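You operate a simulated robot arm through the tools that you are given. There is no shell and no other tool.

You run a simulated robot arm. Do the job below in one go: nothing can be reset, and whatever is moved stays where it is left.

Task
Run the line empty: pump, rollers and lamps off, belt down to 4 m/min.
Fine: the pump goes off before the rollers; belt and fan keep running.

Only the result counts: the job must be done as asked and must still hold three seconds after the hand-in. Knocking over, shifting, dropping, spilling or breaking anything else fails it.

Robot
A 6-joint arm with a two-finger parallel gripper, fixed in place. Base frame: the origin is at the foot of the arm, x ahead of it, y to its left, z up. Lengths are in mm, angles in degrees, forces in N, time in s.
With the tool pointing down near the work surface it reaches from about 100 to 700 mm from the base axis. Its first joint turns from -66.0 to 66.0 degrees. Payload 2.45 kg.
The TCP is the grasp point between the finger pads, 24 mm short of the fingertips. In the tool frame z runs along the fingers and y along their closing line. The gripper opens to 68 mm. The fingers are 17 mm wide and 10 mm thick; the gripper's body (40 by 70 mm) begins 41 mm behind the TCP.
Orientation is told as [roll, pitch, yaw] about the base's x, y, z axes, in that order, counted from this pose: with the fingers straight down and closing along the base's y, the tool's x points along the base's -x, its y along +y and its z along -z.

Tools
- The arm moves only by the tool play_rows. Its argument "commands" is text: rows parted by semicolons, each of 7 numbers parted by spaces: the turn, a rotation vector about the tool's x, y, z in degrees, then the shift along the tool's x, y, z in mm, then the opening in per cent of the stroke, from 0 (shut) to 100 (fully open). In form: wx wy wz tx ty tz fingers; .... A call has 1 to 20 rows; each row shifts and turns the commanded pose from where the row before left it, along the tool's axes as they then stand. Each row takes 0.2 s and may step no farther than 50 mm and 8.6 degrees from the row before; otherwise, or with a gripper value out of range, the whole call is refused. A pose out of reach is approached as far as the arm can. The call stops where the force on the tool passes 40 N (or 10 N more than at its start, if that is more) or the arm is blocked; 0.2 s more then pass. The fingers move at their own pace (about 108 mm/s each) and stop on an object; they squeeze with about 25 N. The grip force told is the motor's: it shows also when the fingers shut on nothing. Time passes only in rows, and 0.2 s behind the last, so rows that do not move let the fingers close. It gives the time, the measured TCP pose, the force on the tool (base axes), the opening and the grip force at its end, in the units of the frame above (readings bear some noise), with the torque about the TCP (base axes, N m) and any sound that the robot's microphone picked up.
- Cameras (640 x 400 px; columns grow to the right, rows downward): "scene" is fixed at [157, 432.1, 1430.2]; the picture's right is [-0.72, -0.70, 0.00], its down [-0.60, 0.62, -0.52] and it looks along [0.36, -0.37, -0.86] (base axes); focal length 352 px, centre (320, 200). "wrist" rides on the gripper at [84, 11, -75] in the tool frame; the picture's right is [-0.13, 0.99, 0.00], its down [-0.60, -0.08, -0.79] and it looks along [-0.79, -0.10, 0.61] (tool axes); focal length 251 px, centre (320, 200).
- get_image(camera): a new picture of that camera. The clock stands still meanwhile.
- pixel_to_xyz(camera, pixels): there is no depth. For up to 12 entries [column, row, z] of the newest picture of that camera ("zoom" is the newest enlarged one), the place [x, y] in the base frame at which the ray of that pixel passes the height z, good to about 2 mm. The clock stands still meanwhile.
- close_up(camera, box): a new picture of the part [left, top, right, bottom] of that camera's present view, enlarged. The clock stands still meanwhile.
- hand_in(): hands the job in; it is judged then, once.

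Leave the gripper open and the arm clear of the work at the hand-in unless told otherwise.

The tools are called after "Request:" as a command line: name --argument value ..., lists and objects as JSON in quotes. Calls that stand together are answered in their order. play_rows: Moves the arm, as the interface text tells. Its arguments: {"type":"object","properties":{"commands":{"type":"string"}},"required":["commands"]} The other tools are called the same way: get_image (camera) takes a picture; pixel_to_xyz (camera, pixels) gives the place at which the rays of pixels pass given heights; close_up (camera, box) takes an enlarged picture of a part of a camera's view; hand_in () hands the job in.

At the start:

```text
clock: 0.0
position: [390.5, 193.5, 992.1]
ee_rot: [0.0, 0.0, 0.0]
ft_force: [0.4, 0.0, -0.6]
moment: [0.01, 0.01, 0.02]
opening: 68.2
grip_force: 0.0
```

scene: 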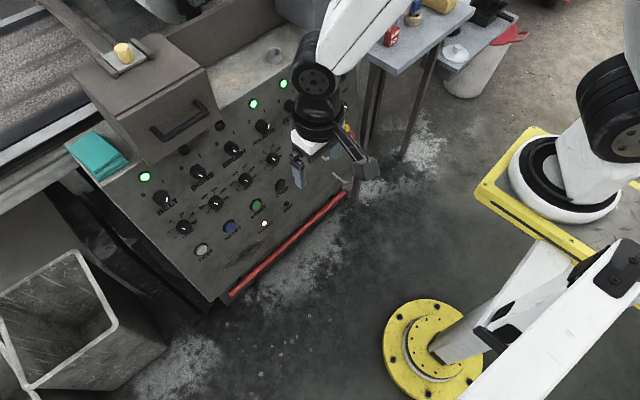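
wrist: 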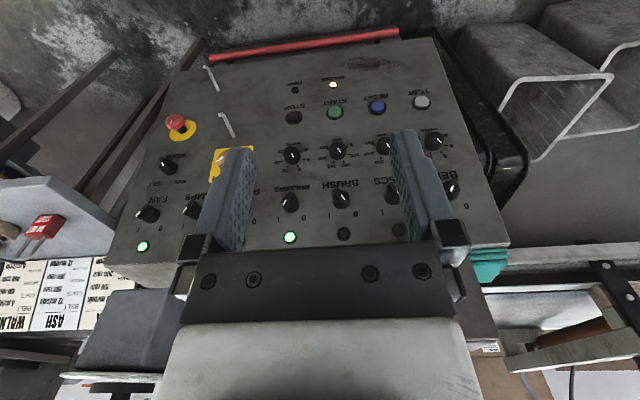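

I see a control panel with a row of switches (BELT, DISCS, BRUSH, ROLLERS, ...), a second row of speed knobs, and a row of buttons. I'll enlarge both views first so I can read the labels.

Request:
close_up --camera "scene" --box '[120, 40, 380, 290]'

Request:
close_up --camera "wrist" --box '[100, 50, 500, 270]'

```text
1.60 times, centred on (250, 165) of scene
```

zoom: 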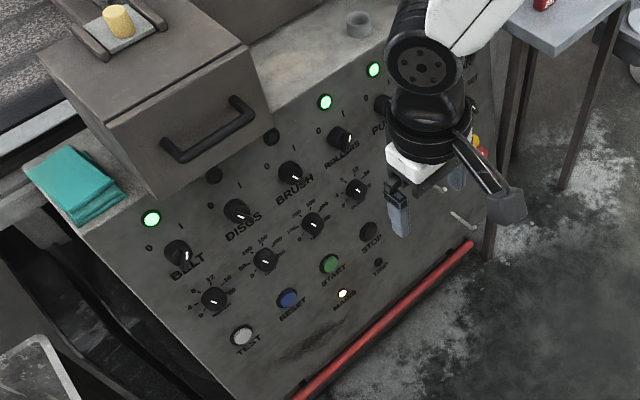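

```text
1.60 times, centred on (300, 160) of wrist
```

zoom: 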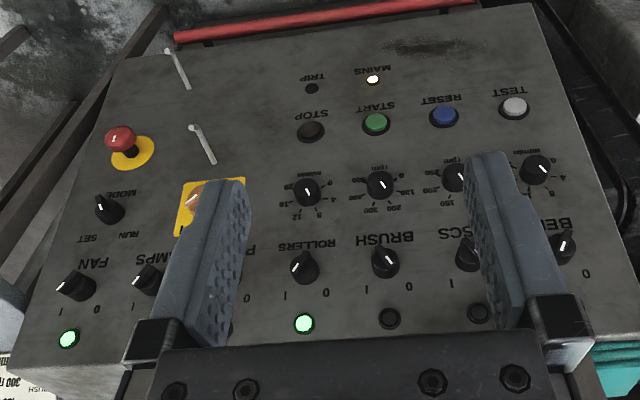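

The labels read BELT, DISCS, BRUSH, ROLLERS, PUMP, LAMPS and FAN. To find where the panel lies, I'll pass the same features from both cameras through several heights: the MAINS lamp at scene (264,223) and wrist (333,84), and the rollers lamp at scene (253,104) and wrist (290,237).

Request:
pixel_to_xyz --camera "scene" --pixels '[[264, 223, 300], [264, 223, 500], [264, 223, 700], [253.5, 104, 400], [253.5, 104, 600], [253.5, 104, 800], [145, 177, 400], [145, 177, 600], [145, 177, 800]]'

Request:
pixel_to_xyz --camera "wrist" --pixels '[[333, 84, 300], [333, 84, 500], [333, 84, 700], [290, 237, 400], [290, 237, 600], [290, 237, 800], [142, 246, 400], [142, 246, 600], [142, 246, 800]]'

Request:
close_up --camera "wrist" --box '[100, 130, 260, 260]'

Request:
close_up --camera "wrist" --box '[0, 180, 200, 370]'

Request:
close_up --camera "wrist" --box '[250, 60, 480, 250]'

```text
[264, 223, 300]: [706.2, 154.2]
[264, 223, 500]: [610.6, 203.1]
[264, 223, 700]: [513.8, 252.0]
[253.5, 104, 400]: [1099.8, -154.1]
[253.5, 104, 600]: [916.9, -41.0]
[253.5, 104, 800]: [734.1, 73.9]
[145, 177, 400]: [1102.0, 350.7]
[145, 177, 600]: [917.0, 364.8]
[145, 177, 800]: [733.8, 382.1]
```

```text
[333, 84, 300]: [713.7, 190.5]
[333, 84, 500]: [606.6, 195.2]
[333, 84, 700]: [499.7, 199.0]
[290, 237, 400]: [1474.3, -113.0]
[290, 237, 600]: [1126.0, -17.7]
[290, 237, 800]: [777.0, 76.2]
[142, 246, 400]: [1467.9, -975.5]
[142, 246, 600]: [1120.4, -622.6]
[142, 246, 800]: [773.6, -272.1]
```

```text
3.08 times, centred on (180, 195) of wrist
```

zoom: 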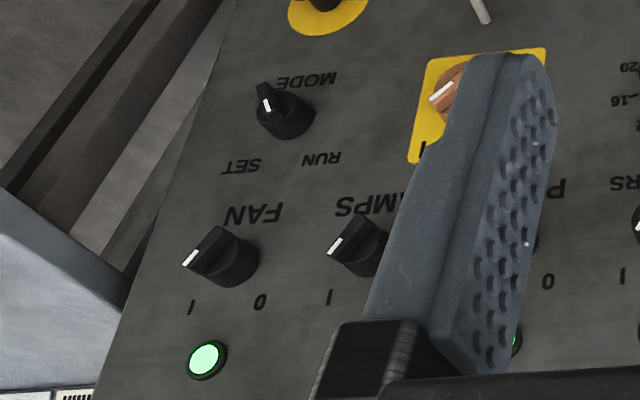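

```text
2.11 times, centred on (100, 275) of wrist
```

zoom: 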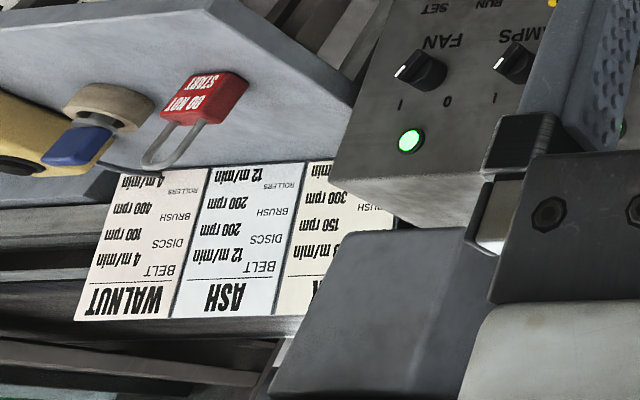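

```text
2.11 times, centred on (365, 155) of wrist
```

zoom: 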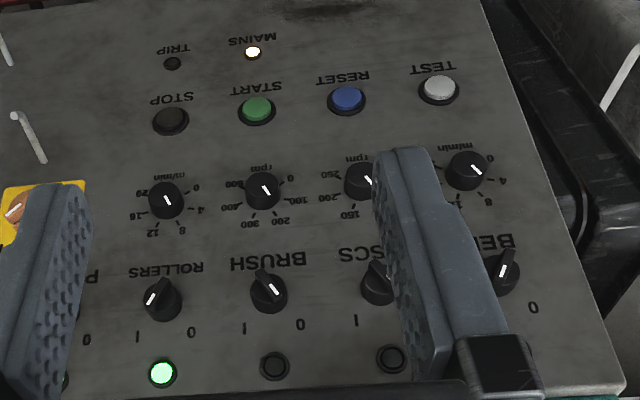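

By triangulation, the MAINS lamp is at about (627, 194, 463) and the rollers lamp at about (687, 102, 851). So the panel is steep, leaning back about 9°, with columns about 95 mm apart. The arm hides the PUMP/LAMPS side, so I'll back it away 150 mm along base -x and look again.

Request:
play_rows --commands "0 0 0 40 0 0 100; 0 0 0 40 0 0 100; 0 0 0 40 0 0 100; 0 0 0 30 0 0 100; 0 0 0 0 0 0 100"

Request:
get_image --camera "scene"

Request:
get_image --camera "wrist"

```text
clock: 1.2
position: [246.8, 203.6, 994.8]
ee_rot: [-0.1, 0.0, 0.0]
ft_force: [-0.7, -0.1, -0.5]
moment: [-0.01, 0.04, 0.01]
opening: 68.1
grip_force: 0.1
out of reach, approached as far as the arm can: row 4
```

```text
taken
```

scene: 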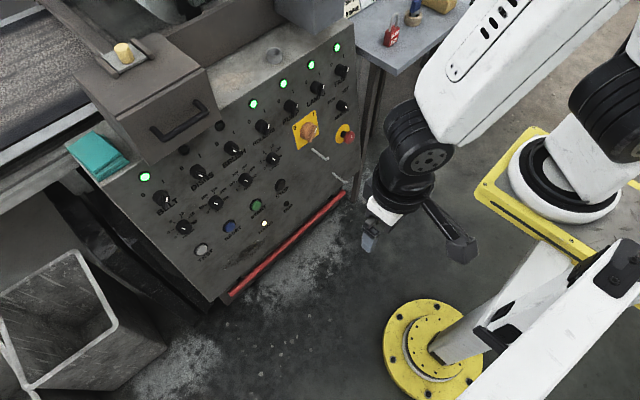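

```text
taken
```

wrist: 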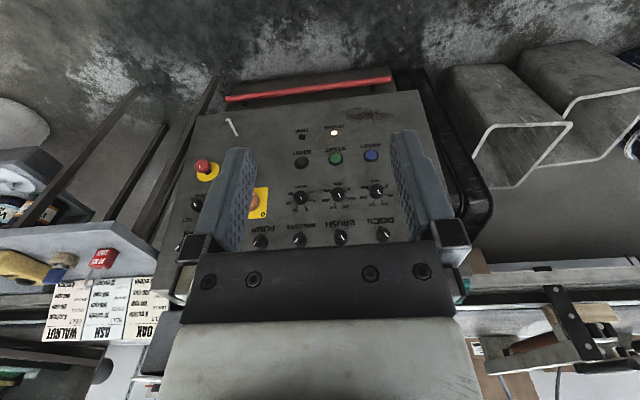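

The panel is clear in the scene view now. I'll enlarge it to read each switch position and lamp.

Request:
close_up --camera "scene" --box '[235, 35, 365, 145]'

Request:
close_up --camera "scene" --box '[130, 130, 250, 260]'

Request:
close_up --camera "scene" --box '[210, 110, 310, 230]'

Request:
close_up --camera "scene" --box '[160, 200, 220, 250]'

Request:
close_up --camera "wrist" --box '[150, 100, 460, 260]'

Request:
close_up --camera "wrist" --box '[0, 180, 200, 360]'

```text
3.64 times, centred on (300, 90) of scene
```

zoom: 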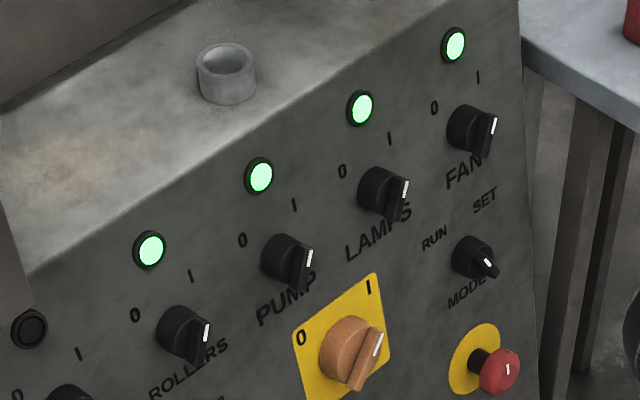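

```text
3.08 times, centred on (190, 195) of scene
```

zoom: 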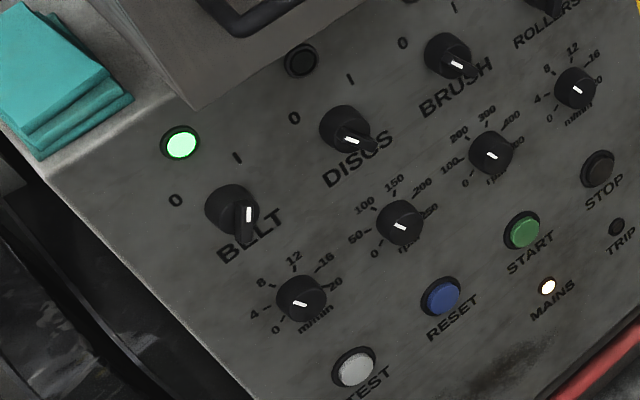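

```text
3.33 times, centred on (260, 170) of scene
```

zoom: 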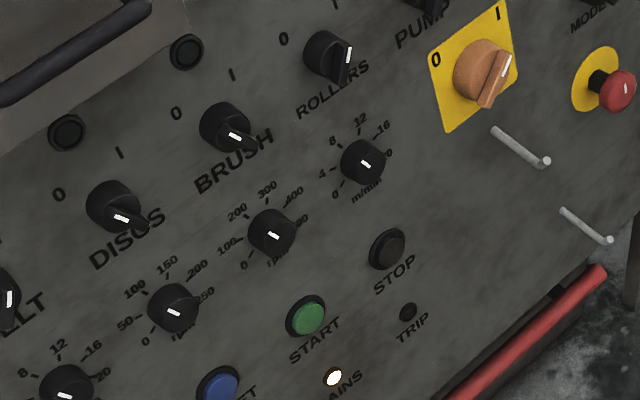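

```text
8.00 times, centred on (190, 225) of scene
```

zoom: 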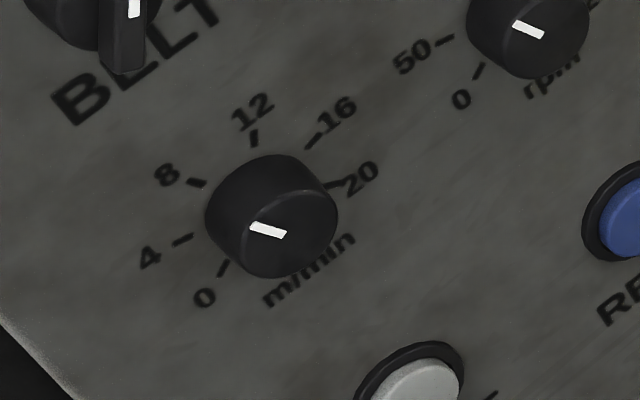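

```text
2.06 times, centred on (305, 180) of wrist
```

zoom: 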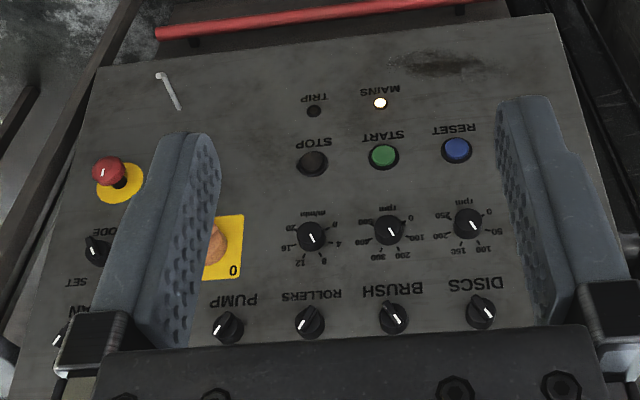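

```text
2.22 times, centred on (100, 270) of wrist
```

zoom: 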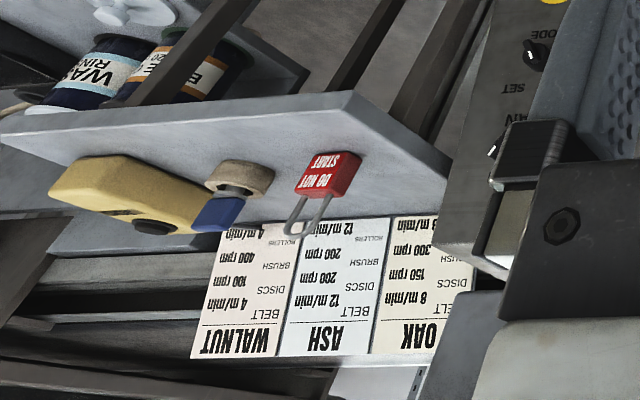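

Reading the panel: BELT, ROLLERS, PUMP, LAMPS and FAN are on I with lamps lit. DISCS and BRUSH are on 0. The belt dial points at about 8 m/min. The orange knob on the yellow plate is the main isolator, so I'll leave it alone. Next I'll get rays for the knobs: ROLLERS (262,126), PUMP (291,106), LAMPS (316,87), belt dial (185,228).

Request:
pixel_to_xyz --camera "scene" --pixels '[[262, 126, 700], [262, 126, 800], [291, 106, 700], [291, 106, 800], [316, 87, 700], [316, 87, 800], [185, 228, 600], [185, 228, 700], [283, 83.3, 800], [310.7, 64.8, 800], [164, 199, 700], [164, 199, 800]]'

Request:
pixel_to_xyz --camera "wrist" --pixels '[[260, 242, 700], [260, 242, 800], [300, 240, 700], [300, 240, 800], [300, 196, 600], [300, 196, 700], [337, 193, 600], [337, 193, 700]]'

```text
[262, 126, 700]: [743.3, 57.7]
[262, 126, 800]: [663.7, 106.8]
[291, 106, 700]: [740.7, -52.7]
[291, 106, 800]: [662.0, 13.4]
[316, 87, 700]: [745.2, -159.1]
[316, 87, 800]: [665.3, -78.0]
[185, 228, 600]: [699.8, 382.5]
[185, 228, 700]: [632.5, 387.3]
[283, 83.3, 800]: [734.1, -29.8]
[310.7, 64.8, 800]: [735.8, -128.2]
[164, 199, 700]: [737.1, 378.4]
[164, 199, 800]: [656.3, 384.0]
```

```text
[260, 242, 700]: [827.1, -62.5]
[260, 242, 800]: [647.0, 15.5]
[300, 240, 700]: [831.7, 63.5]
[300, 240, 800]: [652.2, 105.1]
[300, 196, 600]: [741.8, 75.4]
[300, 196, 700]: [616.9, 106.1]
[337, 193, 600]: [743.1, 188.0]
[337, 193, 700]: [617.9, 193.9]
```

Triangulated positions on the panel: ROLLERS about (677,101,787), PUMP about (677,4,787), LAMPS about (677,-90,787), belt dial about (661,386,685). Now I'll move forward to about x=440, y=100 and tilt the tool about its y until the fingers face the panel at about -81°.

Request:
play_rows --commands "0 0 0 -40 -20 8 100; 0 0 0 -40 -20 8 100; 0 0 0 -40 -20 8 100; 0 0 0 -40 -20 8 100; 0 0 0 -40 -20 8 100; 0 -8.12 0 0 0 0 100; 0 -8.12 0 0 0 0 100; 0 -8.12 0 0 0 0 100; 0 -8.12 0 0 0 0 100; 0 -8.12 0 0 0 0 100"

```text
clock: 3.6
position: [429.7, 61.3, 946.9]
ee_rot: [-10.1, -32.0, -7.7]
ft_force: [-0.9, 0.1, 0.0]
moment: [0.0, 0.0, -0.01]
opening: 68.2
grip_force: 0.1
out of reach, approached as far as the arm can: row 8
stopped in row 10: the arm was blocked; the commanded pose is now the measured one
```

The arm was blocked partway through the tilt, at pitch -32°, probably by a joint limit. I'll look before moving again.

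Request:
get_image --camera "scene"

Request:
get_image --camera "wrist"

```text
taken
```

scene: 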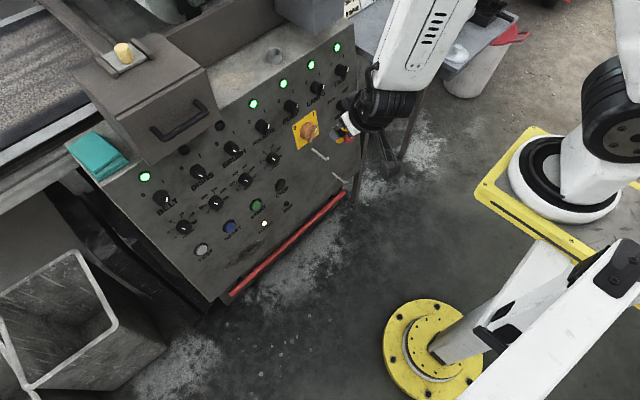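

```text
taken
```

wrist: 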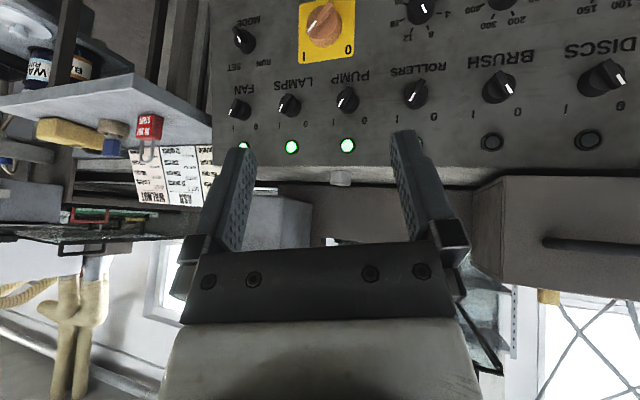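

Nothing is touching. The wrist is still free at (385,105) in the scene, so this looks like a reach or singularity limit of the arm close in. I'll undo the sideways lean, then move farther out toward (560, 0, 850) before tilting further.

Request:
play_rows --commands "-7.1 -0.3 -3.25 0 0 0 100; -7.1 -0.3 -3.25 0 0 0 100; 0 0 0 -14.7 -15.3 37.8 100; 0 0 0 -14.7 -15.3 37.8 100; 0 0 0 -14.7 -15.3 37.8 100; 0 0 0 -14.7 -15.3 37.8 100; 0 0 0 0 0 0 100"

```text
clock: 5.2
position: [571.1, 54.9, 869.4]
ee_rot: [-0.1, -32.0, -0.6]
ft_force: [-0.6, 0.5, -0.1]
moment: [0.0, 0.0, 0.02]
opening: 68.1
grip_force: 0.1
out of reach, approached as far as the arm can: row 2, 3, 4, 5, 6
```

The pose reads (571, 55, 869) rather than the commanded (560, 0, 850). I'll wait a few rows without moving to see whether it settles.

Request:
play_rows --commands "0 0 0 0 0 0 100; 0 0 0 0 0 0 100; 0 0 0 0 0 0 100"

Request:
get_image --camera "scene"

Request:
get_image --camera "wrist"

```text
clock: 6.0
position: [568.8, 53.8, 869.4]
ee_rot: [0.0, -31.9, -0.5]
ft_force: [-0.2, 0.1, 0.7]
moment: [0.01, -0.01, 0.02]
opening: 67.7
grip_force: 0.1
```

```text
taken
```

scene: 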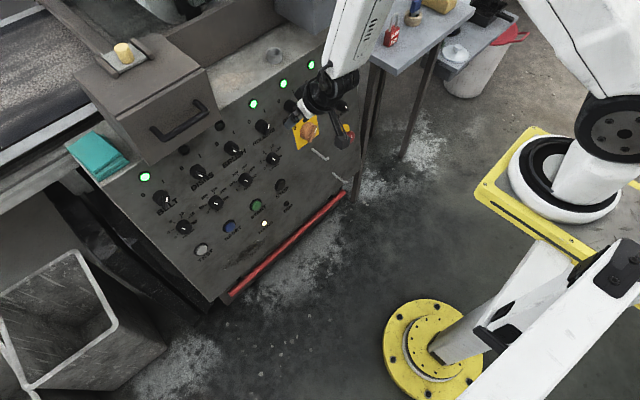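

```text
taken
```

wrist: 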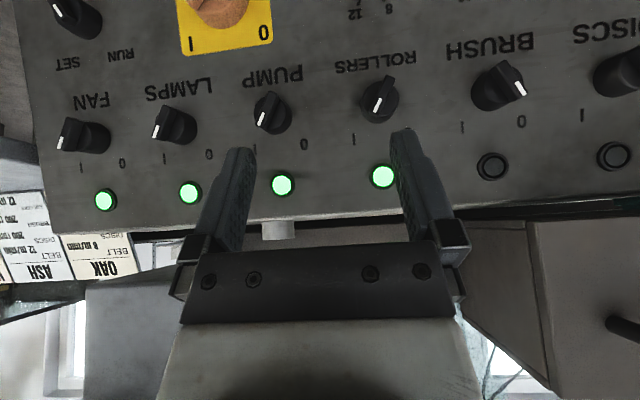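

The pose is stable at (569, 54, 869), pitch -32. The bin and other obstacles are clear of the arm. I'll test how the arm responds with small steps: sideways first, then another small tilt.

Request:
play_rows --commands "0 0 0 0 -20 0 100; 0 0 0 0 -20 0 100; 0 0 0 0 0 0 100"

Request:
play_rows --commands "0 -6 0 0 0 0 100; 0 -6 0 0 0 0 100; 0 0 0 0 0 0 100"

```text
clock: 6.8
position: [566.0, 54.7, 869.6]
ee_rot: [-0.3, -32.0, -0.3]
ft_force: [-0.2, -0.3, 0.0]
moment: [0.01, 0.02, -0.04]
opening: 68.1
grip_force: 0.0
out of reach, approached as far as the arm can: row 1, 2
```

```text
clock: 7.6
position: [585.0, 60.1, 882.1]
ee_rot: [-2.8, -43.5, 1.8]
ft_force: [-0.4, 0.1, -0.2]
moment: [-0.02, -0.01, 0.0]
opening: 67.9
grip_force: 0.1
out of reach, approached as far as the arm can: row 1, 2
```

The pose is being compromised: it won't go to -y, and it drifts while tilting. That suggests a wrist joint wound up against its limit from passing near a singularity. I'll back out along the way I came, tilting back to 0 and pulling away, and then line the tilt up with the arm's own plane (y=0).

Request:
play_rows --commands "0 7.25 0 5 0 -5 100; 0 7.25 0 5 0 -5 100; 0 7.25 0 5 0 -5 100; 0 7.25 0 5 0 -5 100; 0 7.25 0 5 0 -5 100; 0 7.25 0 5 0 -5 100; 0 0 0 0 0 0 100; 0 0 0 0 0 0 100"

Request:
get_image --camera "scene"

```text
clock: 9.4
position: [561.1, 44.4, 889.3]
ee_rot: [-4.8, -17.4, -0.6]
ft_force: [0.6, 0.0, -0.3]
moment: [0.01, 0.0, 0.0]
opening: 68.2
grip_force: 0.1
out of reach, approached as far as the arm can: row 4, 5, 6
```

```text
taken
```

scene: 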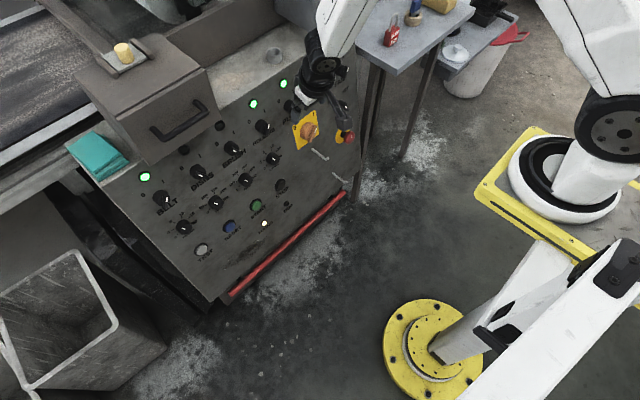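

It has stopped at pitch -17°, so I need to understand the arm better. I'll check where the two bases in the scene picture lie: the round yellow foot at (430,345) and the white base on the yellow plate at (563,190).

Request:
pixel_to_xyz --camera "scene" --pixels '[[430, 345, 0], [563, 190, 0], [563, 190, 400], [563, 190, 800], [563, 190, 1000], [612, 130, 800], [612, 130, 1000], [612, 130, 1200]]'

Request:
close_up --camera "scene" --box '[380, 100, 640, 400]'

Request:
close_up --camera "scene" --box '[260, 0, 400, 160]'

Request:
get_image --camera "wrist"

```text
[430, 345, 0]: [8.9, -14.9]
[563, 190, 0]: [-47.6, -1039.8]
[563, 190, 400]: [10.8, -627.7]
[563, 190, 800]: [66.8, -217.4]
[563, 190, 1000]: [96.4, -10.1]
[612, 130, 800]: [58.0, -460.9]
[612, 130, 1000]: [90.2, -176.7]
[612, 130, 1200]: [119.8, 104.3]
```

```text
1.33 times, centred on (510, 250) of scene
```

zoom: 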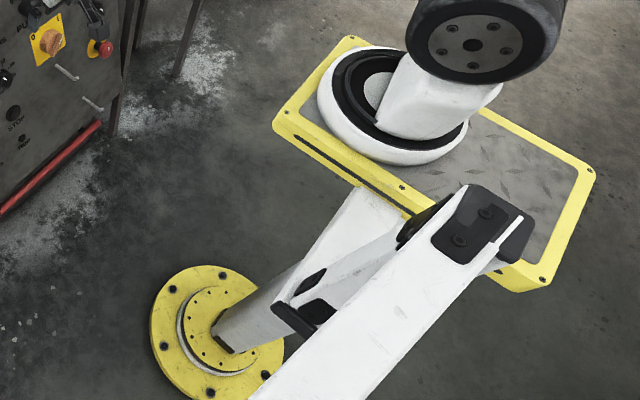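

```text
2.50 times, centred on (330, 80) of scene
```

zoom: 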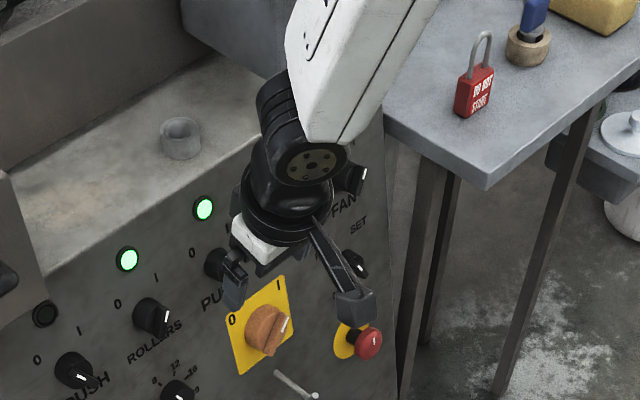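

```text
taken
```

wrist: 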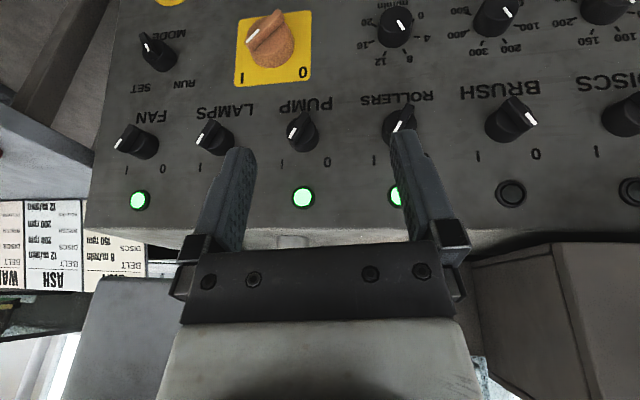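

The arm stands on a raised plate next to the mast. To find which joint is at its limit, I'll make small test turns about the tool's z both ways while the gripper hangs free at (561, 44, 889).

Request:
play_rows --commands "0 0 8 0 0 0 100; 0 0 0 0 0 0 100"

Request:
play_rows --commands "0 0 -8 0 0 0 100; 0 0 -8 0 0 0 100; 0 0 0 0 0 0 100"

```text
clock: 10.0
position: [562.8, 44.2, 888.8]
ee_rot: [-2.2, -17.9, -8.9]
ft_force: [0.2, 1.3, 0.2]
moment: [-0.01, 0.01, 0.01]
opening: 67.8
grip_force: 0.0
```

```text
clock: 10.8
position: [562.5, 46.7, 890.0]
ee_rot: [-7.2, -16.6, 8.0]
ft_force: [0.0, -0.4, 0.9]
moment: [0.0, 0.01, -0.02]
opening: 67.9
grip_force: 0.1
```

Turning about the tool's z is free both ways, so J6 is fine. I'll restore the yaw and test a sideways shift each way at this tilt.

Request:
play_rows --commands "0 0 8 0 0 0 100; 0 0 0 0 -20 0 100; 0 0 0 0 0 0 100"

Request:
play_rows --commands "0 0 0 0 20 0 100; 0 0 0 0 20 0 100; 0 0 0 0 0 0 100"

Request:
play_rows --commands "0 8 0 0 0 0 100; 0 0 0 0 0 0 100"

Request:
play_rows --commands "8 0 0 0 0 0 100; 0 0 0 0 0 0 100"

Request:
play_rows --commands "-8 0 0 0 0 0 100; 0 0 0 0 0 0 100"

```text
clock: 11.6
position: [562.2, 24.3, 890.7]
ee_rot: [-4.7, -17.5, -0.5]
ft_force: [-0.3, -0.9, 0.3]
moment: [0.01, 0.01, 0.0]
opening: 67.8
grip_force: 0.2
```

```text
clock: 12.4
position: [561.6, 65.9, 887.5]
ee_rot: [-4.8, -17.5, -0.4]
ft_force: [-0.1, -0.6, 0.2]
moment: [-0.02, 0.01, -0.01]
opening: 68.0
grip_force: 0.1
```

```text
clock: 13.0
position: [563.0, 64.4, 887.1]
ee_rot: [-4.7, -9.4, -1.1]
ft_force: [-0.6, -0.1, 0.5]
moment: [0.02, -0.01, 0.02]
opening: 68.0
grip_force: 0.0
```

```text
clock: 13.6
position: [563.0, 64.8, 888.1]
ee_rot: [-12.7, -9.5, -1.0]
ft_force: [-0.4, 0.6, 0.3]
moment: [-0.03, 0.01, 0.02]
opening: 68.0
grip_force: 0.1
```

```text
clock: 14.2
position: [562.3, 64.0, 887.7]
ee_rot: [-4.5, -9.5, -1.1]
ft_force: [0.5, 0.2, -0.4]
moment: [-0.03, 0.0, 0.04]
opening: 68.2
grip_force: 0.0
```

Everything is free at this pitch, so the earlier trouble was passing near the singularity too fast and off the arm's plane. I'll level the roll, shift to y≈0, and then tilt slowly at 3° per row.

Request:
play_rows --commands "-4.5 0 0 0 -22 0 100; 0 0 1 0 -22 0 100; 0 0 0 0 -20 0 100; 0 0 0 0 0 0 100; 0 -3 0 0 0 0 100; 0 -3 0 0 0 0 100; 0 -3 0 0 0 0 100; 0 -3 0 0 0 0 100; 0 0 0 0 0 0 100"

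Request:
get_image --camera "scene"

```text
clock: 16.2
position: [562.3, 3.8, 889.8]
ee_rot: [0.9, -19.4, -2.1]
ft_force: [0.4, -1.0, -0.2]
moment: [0.01, -0.04, 0.0]
opening: 67.7
grip_force: 0.1
```

```text
taken
```

scene: 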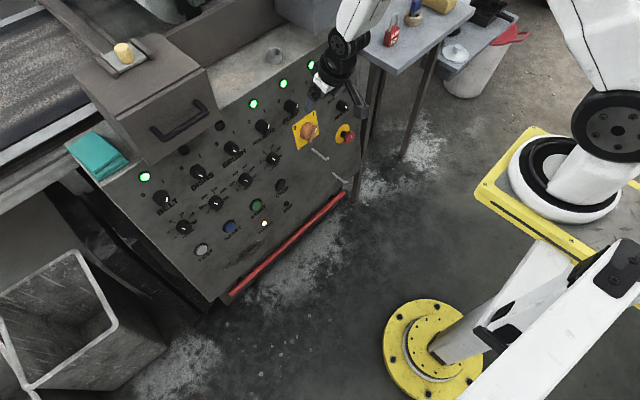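

No reach warning this time, and pitch is -19. I'll keep tilting slowly and watch the pose.

Request:
play_rows --commands "0 -2 0 0 0 0 100; 0 -2 0 0 0 0 100; 0 -2 0 0 0 0 100; 0 -2 0 0 0 0 100; 0 -2 0 0 0 0 100; 0 0 0 0 0 0 100"

```text
clock: 17.6
position: [559.4, 0.6, 889.7]
ee_rot: [0.1, -31.5, -2.1]
ft_force: [0.1, -0.6, -0.5]
moment: [-0.03, 0.04, 0.01]
opening: 68.0
grip_force: 0.1
```

That's going well: pitch -31.5 with the pose held. I'll continue tilting at 4° per row.

Request:
play_rows --commands "0 -4 0 0 0 0 100; 0 -4 0 0 0 0 100; 0 -4 0 0 0 0 100; 0 -4 0 0 0 0 100; 0 -4 0 0 0 0 100; 0 0 0 0 0 0 100"

```text
clock: 19.0
position: [561.1, 1.8, 888.9]
ee_rot: [0.0, -51.6, -2.2]
ft_force: [0.4, 0.0, 0.4]
moment: [-0.02, 0.0, 0.03]
opening: 68.0
grip_force: 0.0
```

It's past the singularity at pitch -51.6. I'll continue to about -81.

Request:
play_rows --commands "0 -4.2 0 0 0 0 100; 0 -4.2 0 0 0 0 100; 0 -4.2 0 0 0 0 100; 0 -4.2 0 0 0 0 100; 0 -4.2 0 0 0 0 100; 0 -4.2 0 0 0 0 100; 0 -4.2 0 0 0 0 100; 0 0 0 0 0 0 100"

Request:
get_image --camera "wrist"

Request:
get_image --camera "scene"

```text
clock: 20.8
position: [561.1, 1.1, 889.9]
ee_rot: [0.2, -80.9, -2.5]
ft_force: [-0.2, -0.3, -0.1]
moment: [-0.03, 0.0, -0.02]
opening: 68.0
grip_force: 0.0
```

```text
taken
```

wrist: 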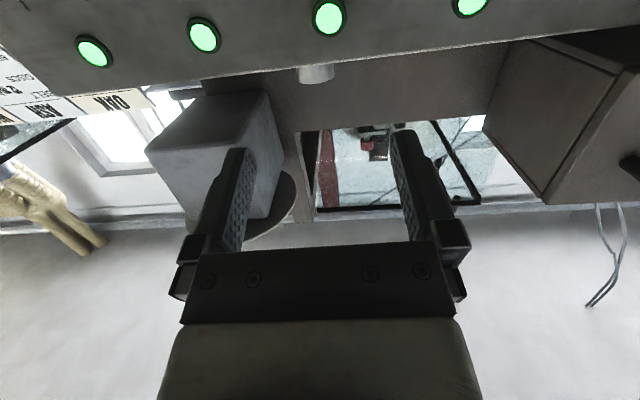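

```text
taken
```

scene: 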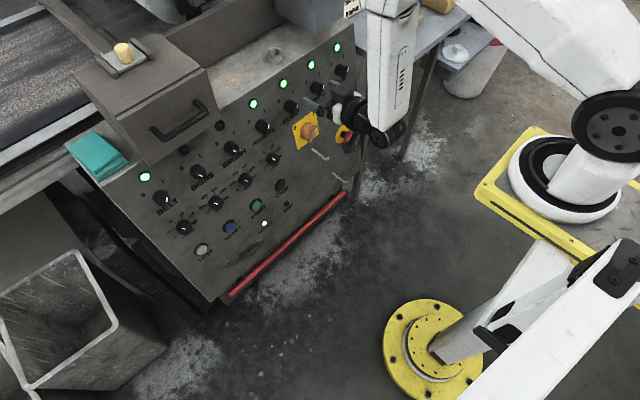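

The tool now faces the panel at pitch -80.9, with yaw off by -2.5°. I'll correct the yaw and lower to the PUMP pre-grasp, about 100 mm in front of the panel at z≈807.

Request:
play_rows --commands "-2.47 0 -0.39 0 0 0 100; 0 0 0 28 1 -0.5 100; 0 0 0 28 1 -0.5 100; 0 0 0 28 1 -0.5 100; 0 0 0 0 0 0 100"

Request:
get_image --camera "wrist"

Request:
close_up --camera "scene" --box '[235, 35, 395, 165]'

```text
clock: 22.0
position: [546.9, 2.7, 806.4]
ee_rot: [0.5, -80.8, 0.0]
ft_force: [0.1, -0.3, 0.6]
moment: [0.0, 0.03, -0.01]
opening: 67.8
grip_force: 0.0
```

```text
taken
```

wrist: 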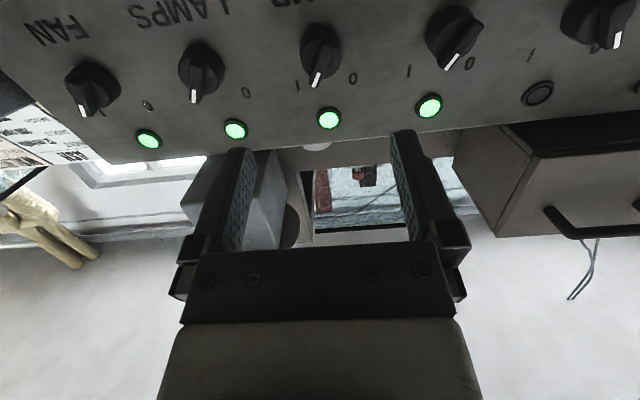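

```text
3.08 times, centred on (315, 100) of scene
```

zoom: 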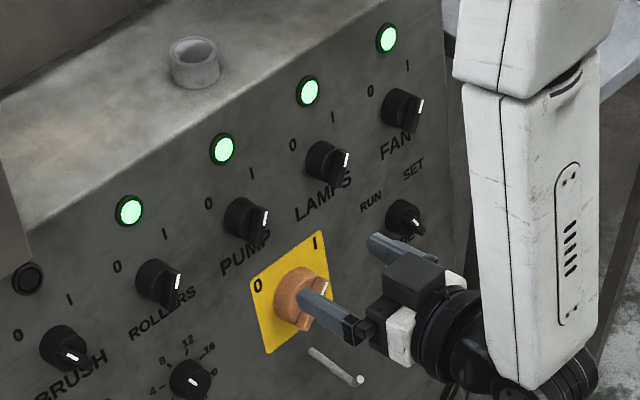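

PUMP's knob is at wrist (320,50), in line with the tool axis at column 320. I'll enlarge it to get the handle's exact angle and centre.

Request:
close_up --camera "wrist" --box '[240, 0, 400, 130]'

Request:
close_up --camera "wrist" --box '[400, 0, 560, 130]'

Request:
close_up --camera "scene" --box '[270, 70, 330, 130]'

```text
3.08 times, centred on (320, 65) of wrist
```

zoom: 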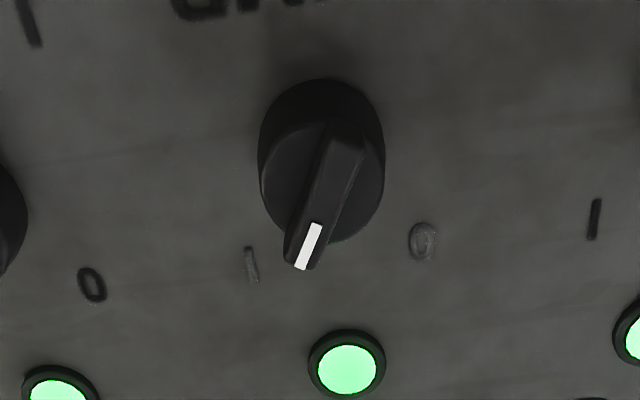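

```text
3.08 times, centred on (480, 65) of wrist
```

zoom: 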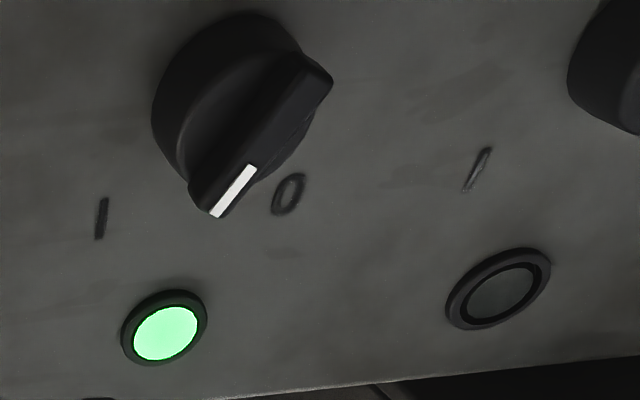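

```text
6.67 times, centred on (300, 100) of scene
```

zoom: 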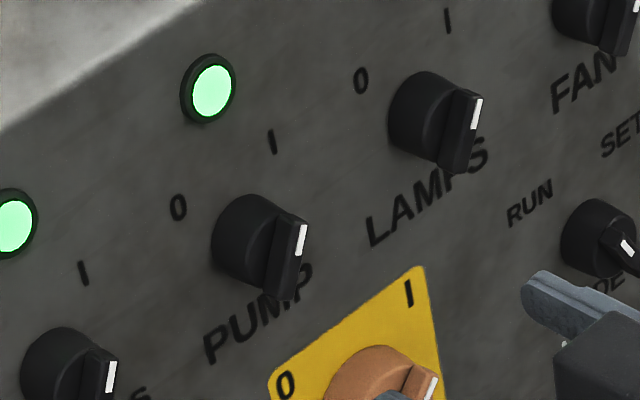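

PUMP's handle is a bar at about 30° right of vertical, pointing to I. The 0 label sits about 30° left, so the throw is about 60° counterclockwise. I'll triangulate the white mark, the lamp and the I/0 labels in both cameras to get depths.

Request:
pixel_to_xyz --camera "scene" --pixels '[[297.15, 106.0, 780], [297.15, 106.0, 820], [283.8, 83.8, 830], [283.8, 83.8, 870], [292.65, 91.3, 800], [292.65, 91.3, 840], [278.7, 101.2, 800], [278.7, 101.2, 840]]'

Request:
pixel_to_xyz --camera "wrist" --pixels '[[316.1, 80.3, 780], [316.1, 80.3, 820], [328.8, 120.2, 830], [328.8, 120.2, 870], [297.6, 86.1, 800], [297.6, 86.1, 840], [352.8, 78.6, 800], [352.8, 78.6, 840]]'

```text
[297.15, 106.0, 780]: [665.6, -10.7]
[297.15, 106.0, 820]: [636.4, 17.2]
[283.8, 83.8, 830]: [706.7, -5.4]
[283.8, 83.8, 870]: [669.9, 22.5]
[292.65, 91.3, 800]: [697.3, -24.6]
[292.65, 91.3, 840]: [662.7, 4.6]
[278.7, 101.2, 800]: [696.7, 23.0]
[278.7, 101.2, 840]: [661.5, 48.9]
```

```text
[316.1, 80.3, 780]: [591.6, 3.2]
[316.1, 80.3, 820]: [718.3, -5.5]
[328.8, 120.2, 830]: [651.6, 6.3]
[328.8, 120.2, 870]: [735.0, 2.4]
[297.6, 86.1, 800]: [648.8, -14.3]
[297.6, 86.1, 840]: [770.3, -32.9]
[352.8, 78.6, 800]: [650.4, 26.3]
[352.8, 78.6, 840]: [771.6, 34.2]
```

The bar's face stands about 32 mm off the panel, and the knob axis is about 3 mm below the tool axis. I'll turn the tool +30° about z to line up with the bar, nudge it down 3 mm, then advance 55 mm and look.

Request:
play_rows --commands "0 0 0 3 1 0 100; 0 0 7.5 0 0 0 100; 0 0 7.5 0 0 0 100; 0 0 7.5 0 0 0 100; 0 0 7.5 0 0 0 100; 0 0 0 0 0 20 100; 0 0 0 0 0 20 100; 0 0 0 0 0 15 100; 0 0 0 0 0 0 100"

Request:
get_image --camera "wrist"

Request:
close_up --camera "wrist" --box '[240, 30, 400, 160]'

Request:
close_up --camera "scene" --box '[255, 50, 375, 150]'

```text
clock: 24.0
position: [602.7, 2.6, 796.8]
ee_rot: [72.1, -58.7, -74.3]
ft_force: [-0.3, 0.3, 0.2]
moment: [0.0, 0.04, 0.01]
opening: 68.0
grip_force: 0.1
```

```text
taken
```

wrist: 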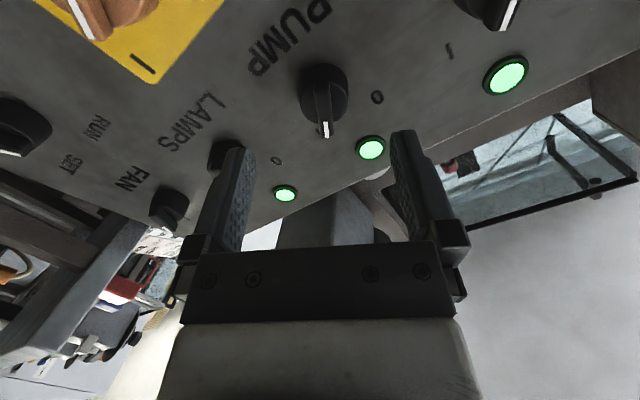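

```text
3.08 times, centred on (320, 95) of wrist
```

zoom: 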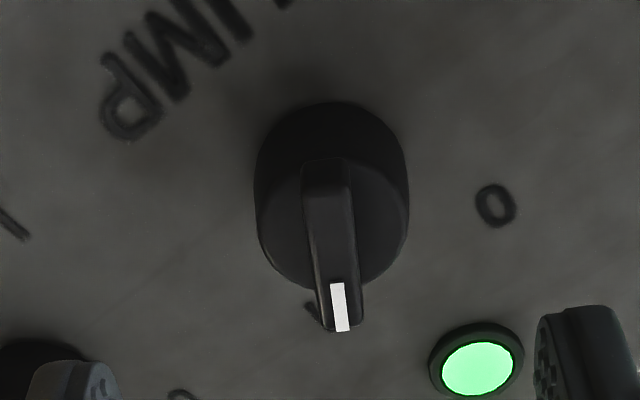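

```text
4.00 times, centred on (315, 100) of scene
```

zoom: 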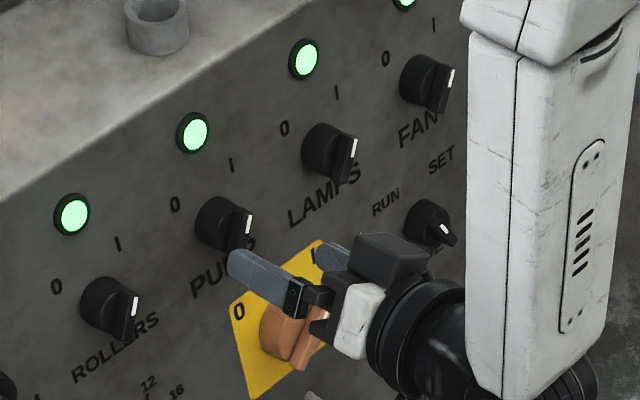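

The bar is lined up with the fingers, within about 1.5°. Its centre at zoom (333,240) sits about 2.7 mm to tool +y of the axis. I'll shift by (+2, +2.7) mm and advance another 25 mm so the fingertips come level with the bar's face.

Request:
play_rows --commands "0 0 0 2 2.7 0 100; 0 0 0 0 0 15 100; 0 0 0 0 0 10 100; 0 0 0 0 0 0 100"

Request:
close_up --camera "wrist" --box '[220, 50, 420, 190]'

Request:
close_up --camera "scene" --box '[265, 75, 345, 145]'

```text
clock: 25.0
position: [626.0, 8.3, 792.2]
ee_rot: [72.1, -58.7, -74.2]
ft_force: [0.4, 0.2, -0.2]
moment: [0.0, -0.03, -0.01]
opening: 67.8
grip_force: 0.1
```

```text
2.86 times, centred on (320, 120) of wrist
```

zoom: 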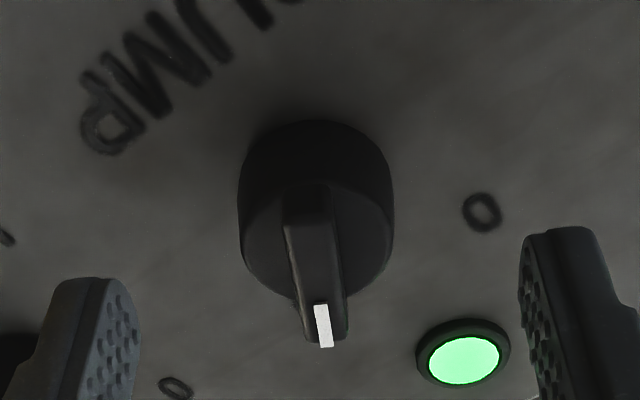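

```text
5.71 times, centred on (305, 110) of scene
```

zoom: 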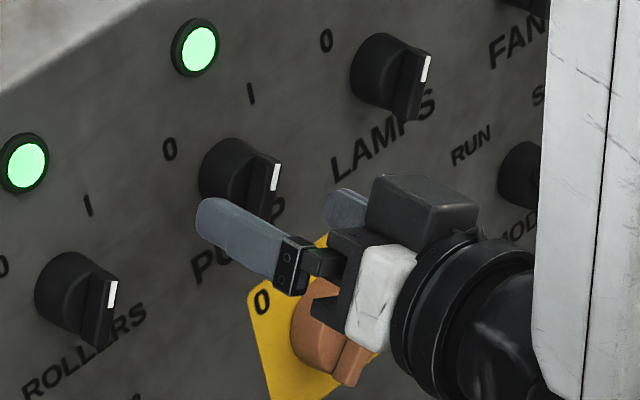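

The bar is centred to within about 0.7 mm of the tool axis. I'll advance 10 mm more so the fingertips straddle the bar, then close.

Request:
play_rows --commands "0 0 0 0 -0.5 5 100; 0 0 0 0 0 5 100; 0 0 0 0 0 0 60; 0 0 0 0 0 0 40; 0 0 0 0 0 0 30; 0 0 0 0 0 0 30"

Request:
close_up --camera "wrist" --box '[220, 50, 420, 190]'

Request:
close_up --camera "scene" --box '[265, 75, 345, 145]'

```text
clock: 26.4
position: [635.9, 8.1, 788.5]
ee_rot: [72.3, -58.6, -74.2]
ft_force: [0.1, 0.3, -0.1]
moment: [0.04, 0.02, 0.01]
opening: 20.6
grip_force: 0.0
```

```text
2.86 times, centred on (320, 120) of wrist
```

zoom: 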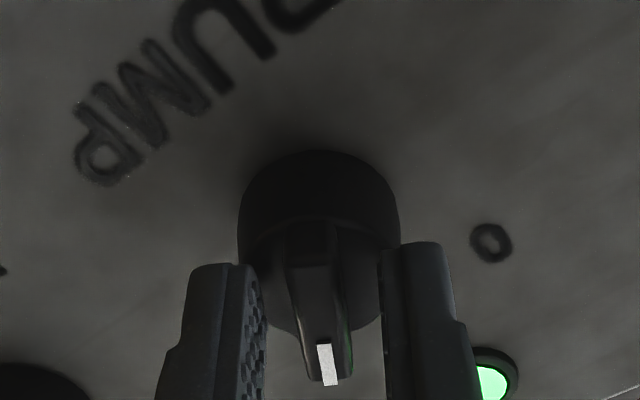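

```text
5.71 times, centred on (305, 110) of scene
```

zoom: 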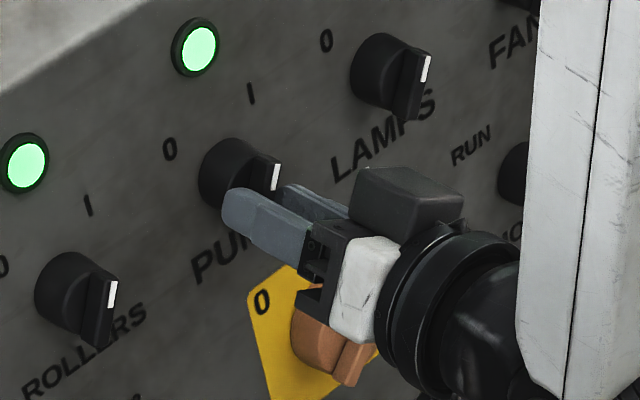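

The fingers straddle the bar at a 20.6 mm opening, in front of the disc. The bar is about 1 mm to the left of centre, so I'll shift by -1 mm and close fully onto it.

Request:
play_rows --commands "0 0 0 0 -1 1 30; 0 0 0 0 0 0 15; 0 0 0 0 0 0 0; 0 0 0 0 0 0 0; 0 0 0 0 0 0 0"

Request:
close_up --camera "wrist" --box '[220, 50, 420, 190]'

```text
clock: 27.6
position: [636.6, 7.8, 787.8]
ee_rot: [72.2, -58.7, -74.3]
ft_force: [0.4, 3.0, 3.1]
moment: [-0.05, 0.14, -0.13]
opening: 8.8
grip_force: 30.3
```

```text
2.86 times, centred on (320, 120) of wrist
```

zoom: 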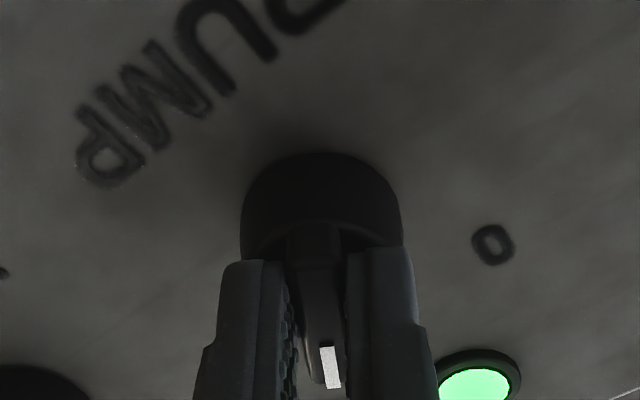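

I have a firm grip on the bar: 8.8 mm opening with little side force. Now I'll turn counterclockwise toward 0, with a first 36° in steps.

Request:
play_rows --commands "0 0 -6 0 0 0 0; 0 0 -6 0 0 0 0; 0 0 -6 0 0 0 0; 0 0 -6 0 0 0 0; 0 0 -6 0 0 0 0; 0 0 -6 0 0 0 0"

Request:
close_up --camera "scene" --box '[225, 35, 345, 145]'

Request:
close_up --camera "wrist" --box '[220, 50, 420, 190]'

```text
clock: 29.0
position: [635.9, 4.0, 788.0]
ee_rot: [-32.9, -79.0, 33.3]
ft_force: [9.5, -24.5, -12.9]
moment: [0.07, -0.28, -0.35]
opening: 9.0
grip_force: 31.1
```

```text
3.64 times, centred on (285, 90) of scene
```

zoom: 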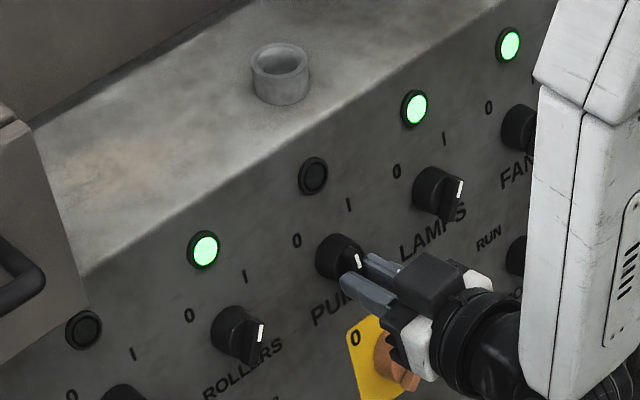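

```text
2.86 times, centred on (320, 120) of wrist
```

zoom: 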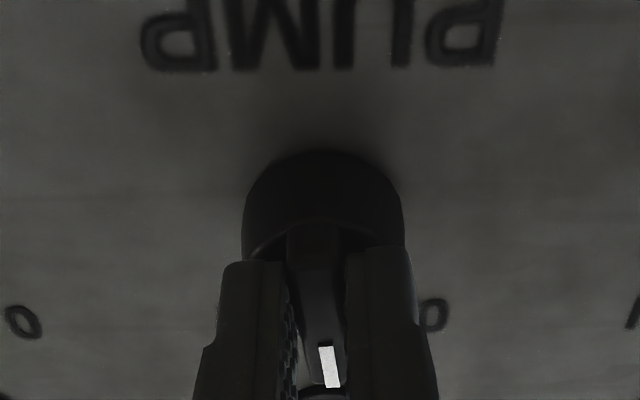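

The PUMP lamp has gone out. There is 29 N of side force, mostly -y, because the pivot is slightly off the TCP. I'll shift -3 mm in tool y to relieve it and check before finishing the throw.

Request:
play_rows --commands "0 0 0 0 -1.5 0 0; 0 0 0 0 -1.5 0 0; 0 0 0 0 0 0 0"

```text
clock: 29.8
position: [636.0, 4.4, 788.0]
ee_rot: [-32.2, -79.0, 33.0]
ft_force: [6.4, -15.7, -15.4]
moment: [0.0, 0.02, -0.4]
opening: 8.6
grip_force: 30.4
```

Down to 15 N sideways and 15 N vertical. I'll continue the turn with small relieving shifts and check again.

Request:
play_rows --commands "0 0 0 1.5 -1 0 0; 0 0 -6 0.5 -0.7 0 0; 0 0 -6 0.5 -0.7 0 0; 0 0 0 0 0 0 0"

Request:
close_up --camera "scene" --box '[225, 35, 345, 145]'

```text
clock: 30.8
position: [636.7, 3.0, 787.3]
ee_rot: [-63.1, -70.0, 65.0]
ft_force: [-7.4, 4.8, 7.5]
moment: [-0.04, 0.4, -0.15]
opening: 8.7
grip_force: 30.8
```

```text
3.64 times, centred on (285, 90) of scene
```

zoom: 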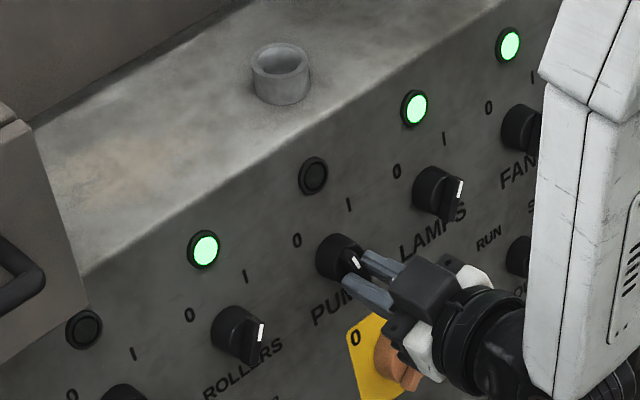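

Forces are now small, around 11 N. I'll complete the last 12° to reach the 0 stop.

Request:
play_rows --commands "0 0 -4 0 -0.4 0 0; 0 0 -4 0 -0.4 0 0; 0 0 -4 0 -0.4 0 0; 0 0 0 0 0 0 0"

Request:
close_up --camera "scene" --box '[225, 35, 345, 145]'

Request:
close_up --camera "wrist" --box '[220, 50, 420, 190]'

```text
clock: 31.8
position: [636.5, 3.2, 788.0]
ee_rot: [-72.5, -58.8, 75.6]
ft_force: [-6.1, 19.8, 13.2]
moment: [0.12, -0.41, 0.51]
opening: 8.7
grip_force: 30.6
```

```text
3.64 times, centred on (285, 90) of scene
```

zoom: 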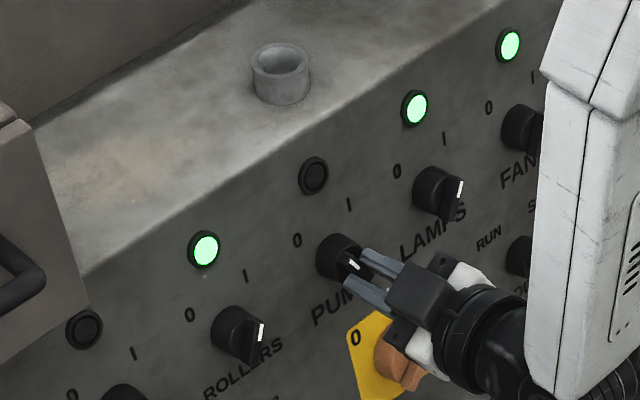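

```text
2.86 times, centred on (320, 120) of wrist
```

zoom: 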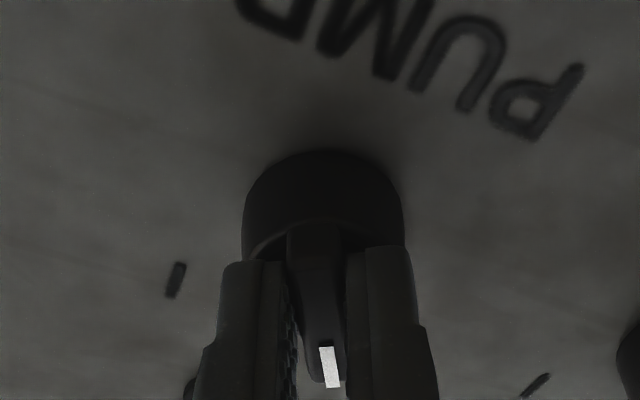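

The tool is at -30° and the PUMP lamp is off, with negligible torque about the knob axis. I'll relieve the side load slightly, then open and retract 60 mm.

Request:
play_rows --commands "0 0 0 0 1.5 0 0; 0 0 0 0 1.5 0 0; 0 0 0 0 0 0 20; 0 0 0 0 0 0 50; 0 0 0 0 0 0 60; 0 0 0 0 0 -20 60; 0 0 0 0 0 -20 60; 0 0 0 0 0 -20 60; 0 0 0 0 0 0 60"

Request:
close_up --camera "scene" --box '[225, 35, 345, 145]'

Request:
get_image --camera "wrist"

```text
clock: 33.8
position: [577.3, 4.1, 794.9]
ee_rot: [-72.2, -58.8, 75.0]
ft_force: [0.7, -0.5, -0.6]
moment: [0.0, 0.03, 0.02]
opening: 40.8
grip_force: 0.1
```

```text
3.64 times, centred on (285, 90) of scene
```

zoom: 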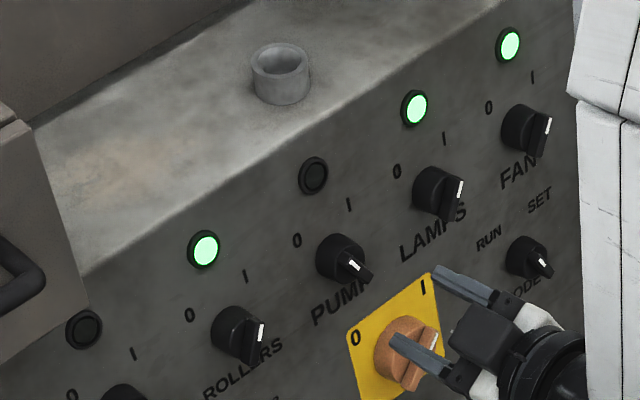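

```text
taken
```

wrist: 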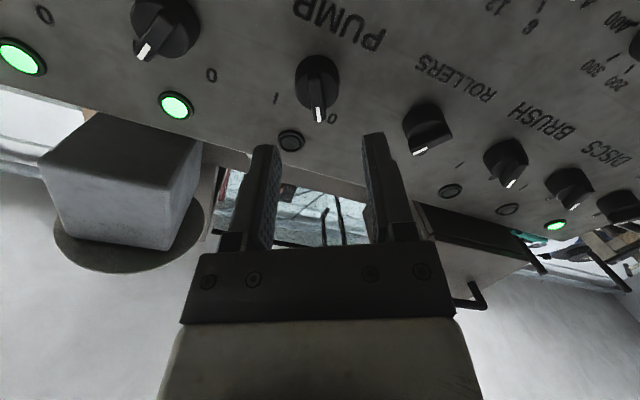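

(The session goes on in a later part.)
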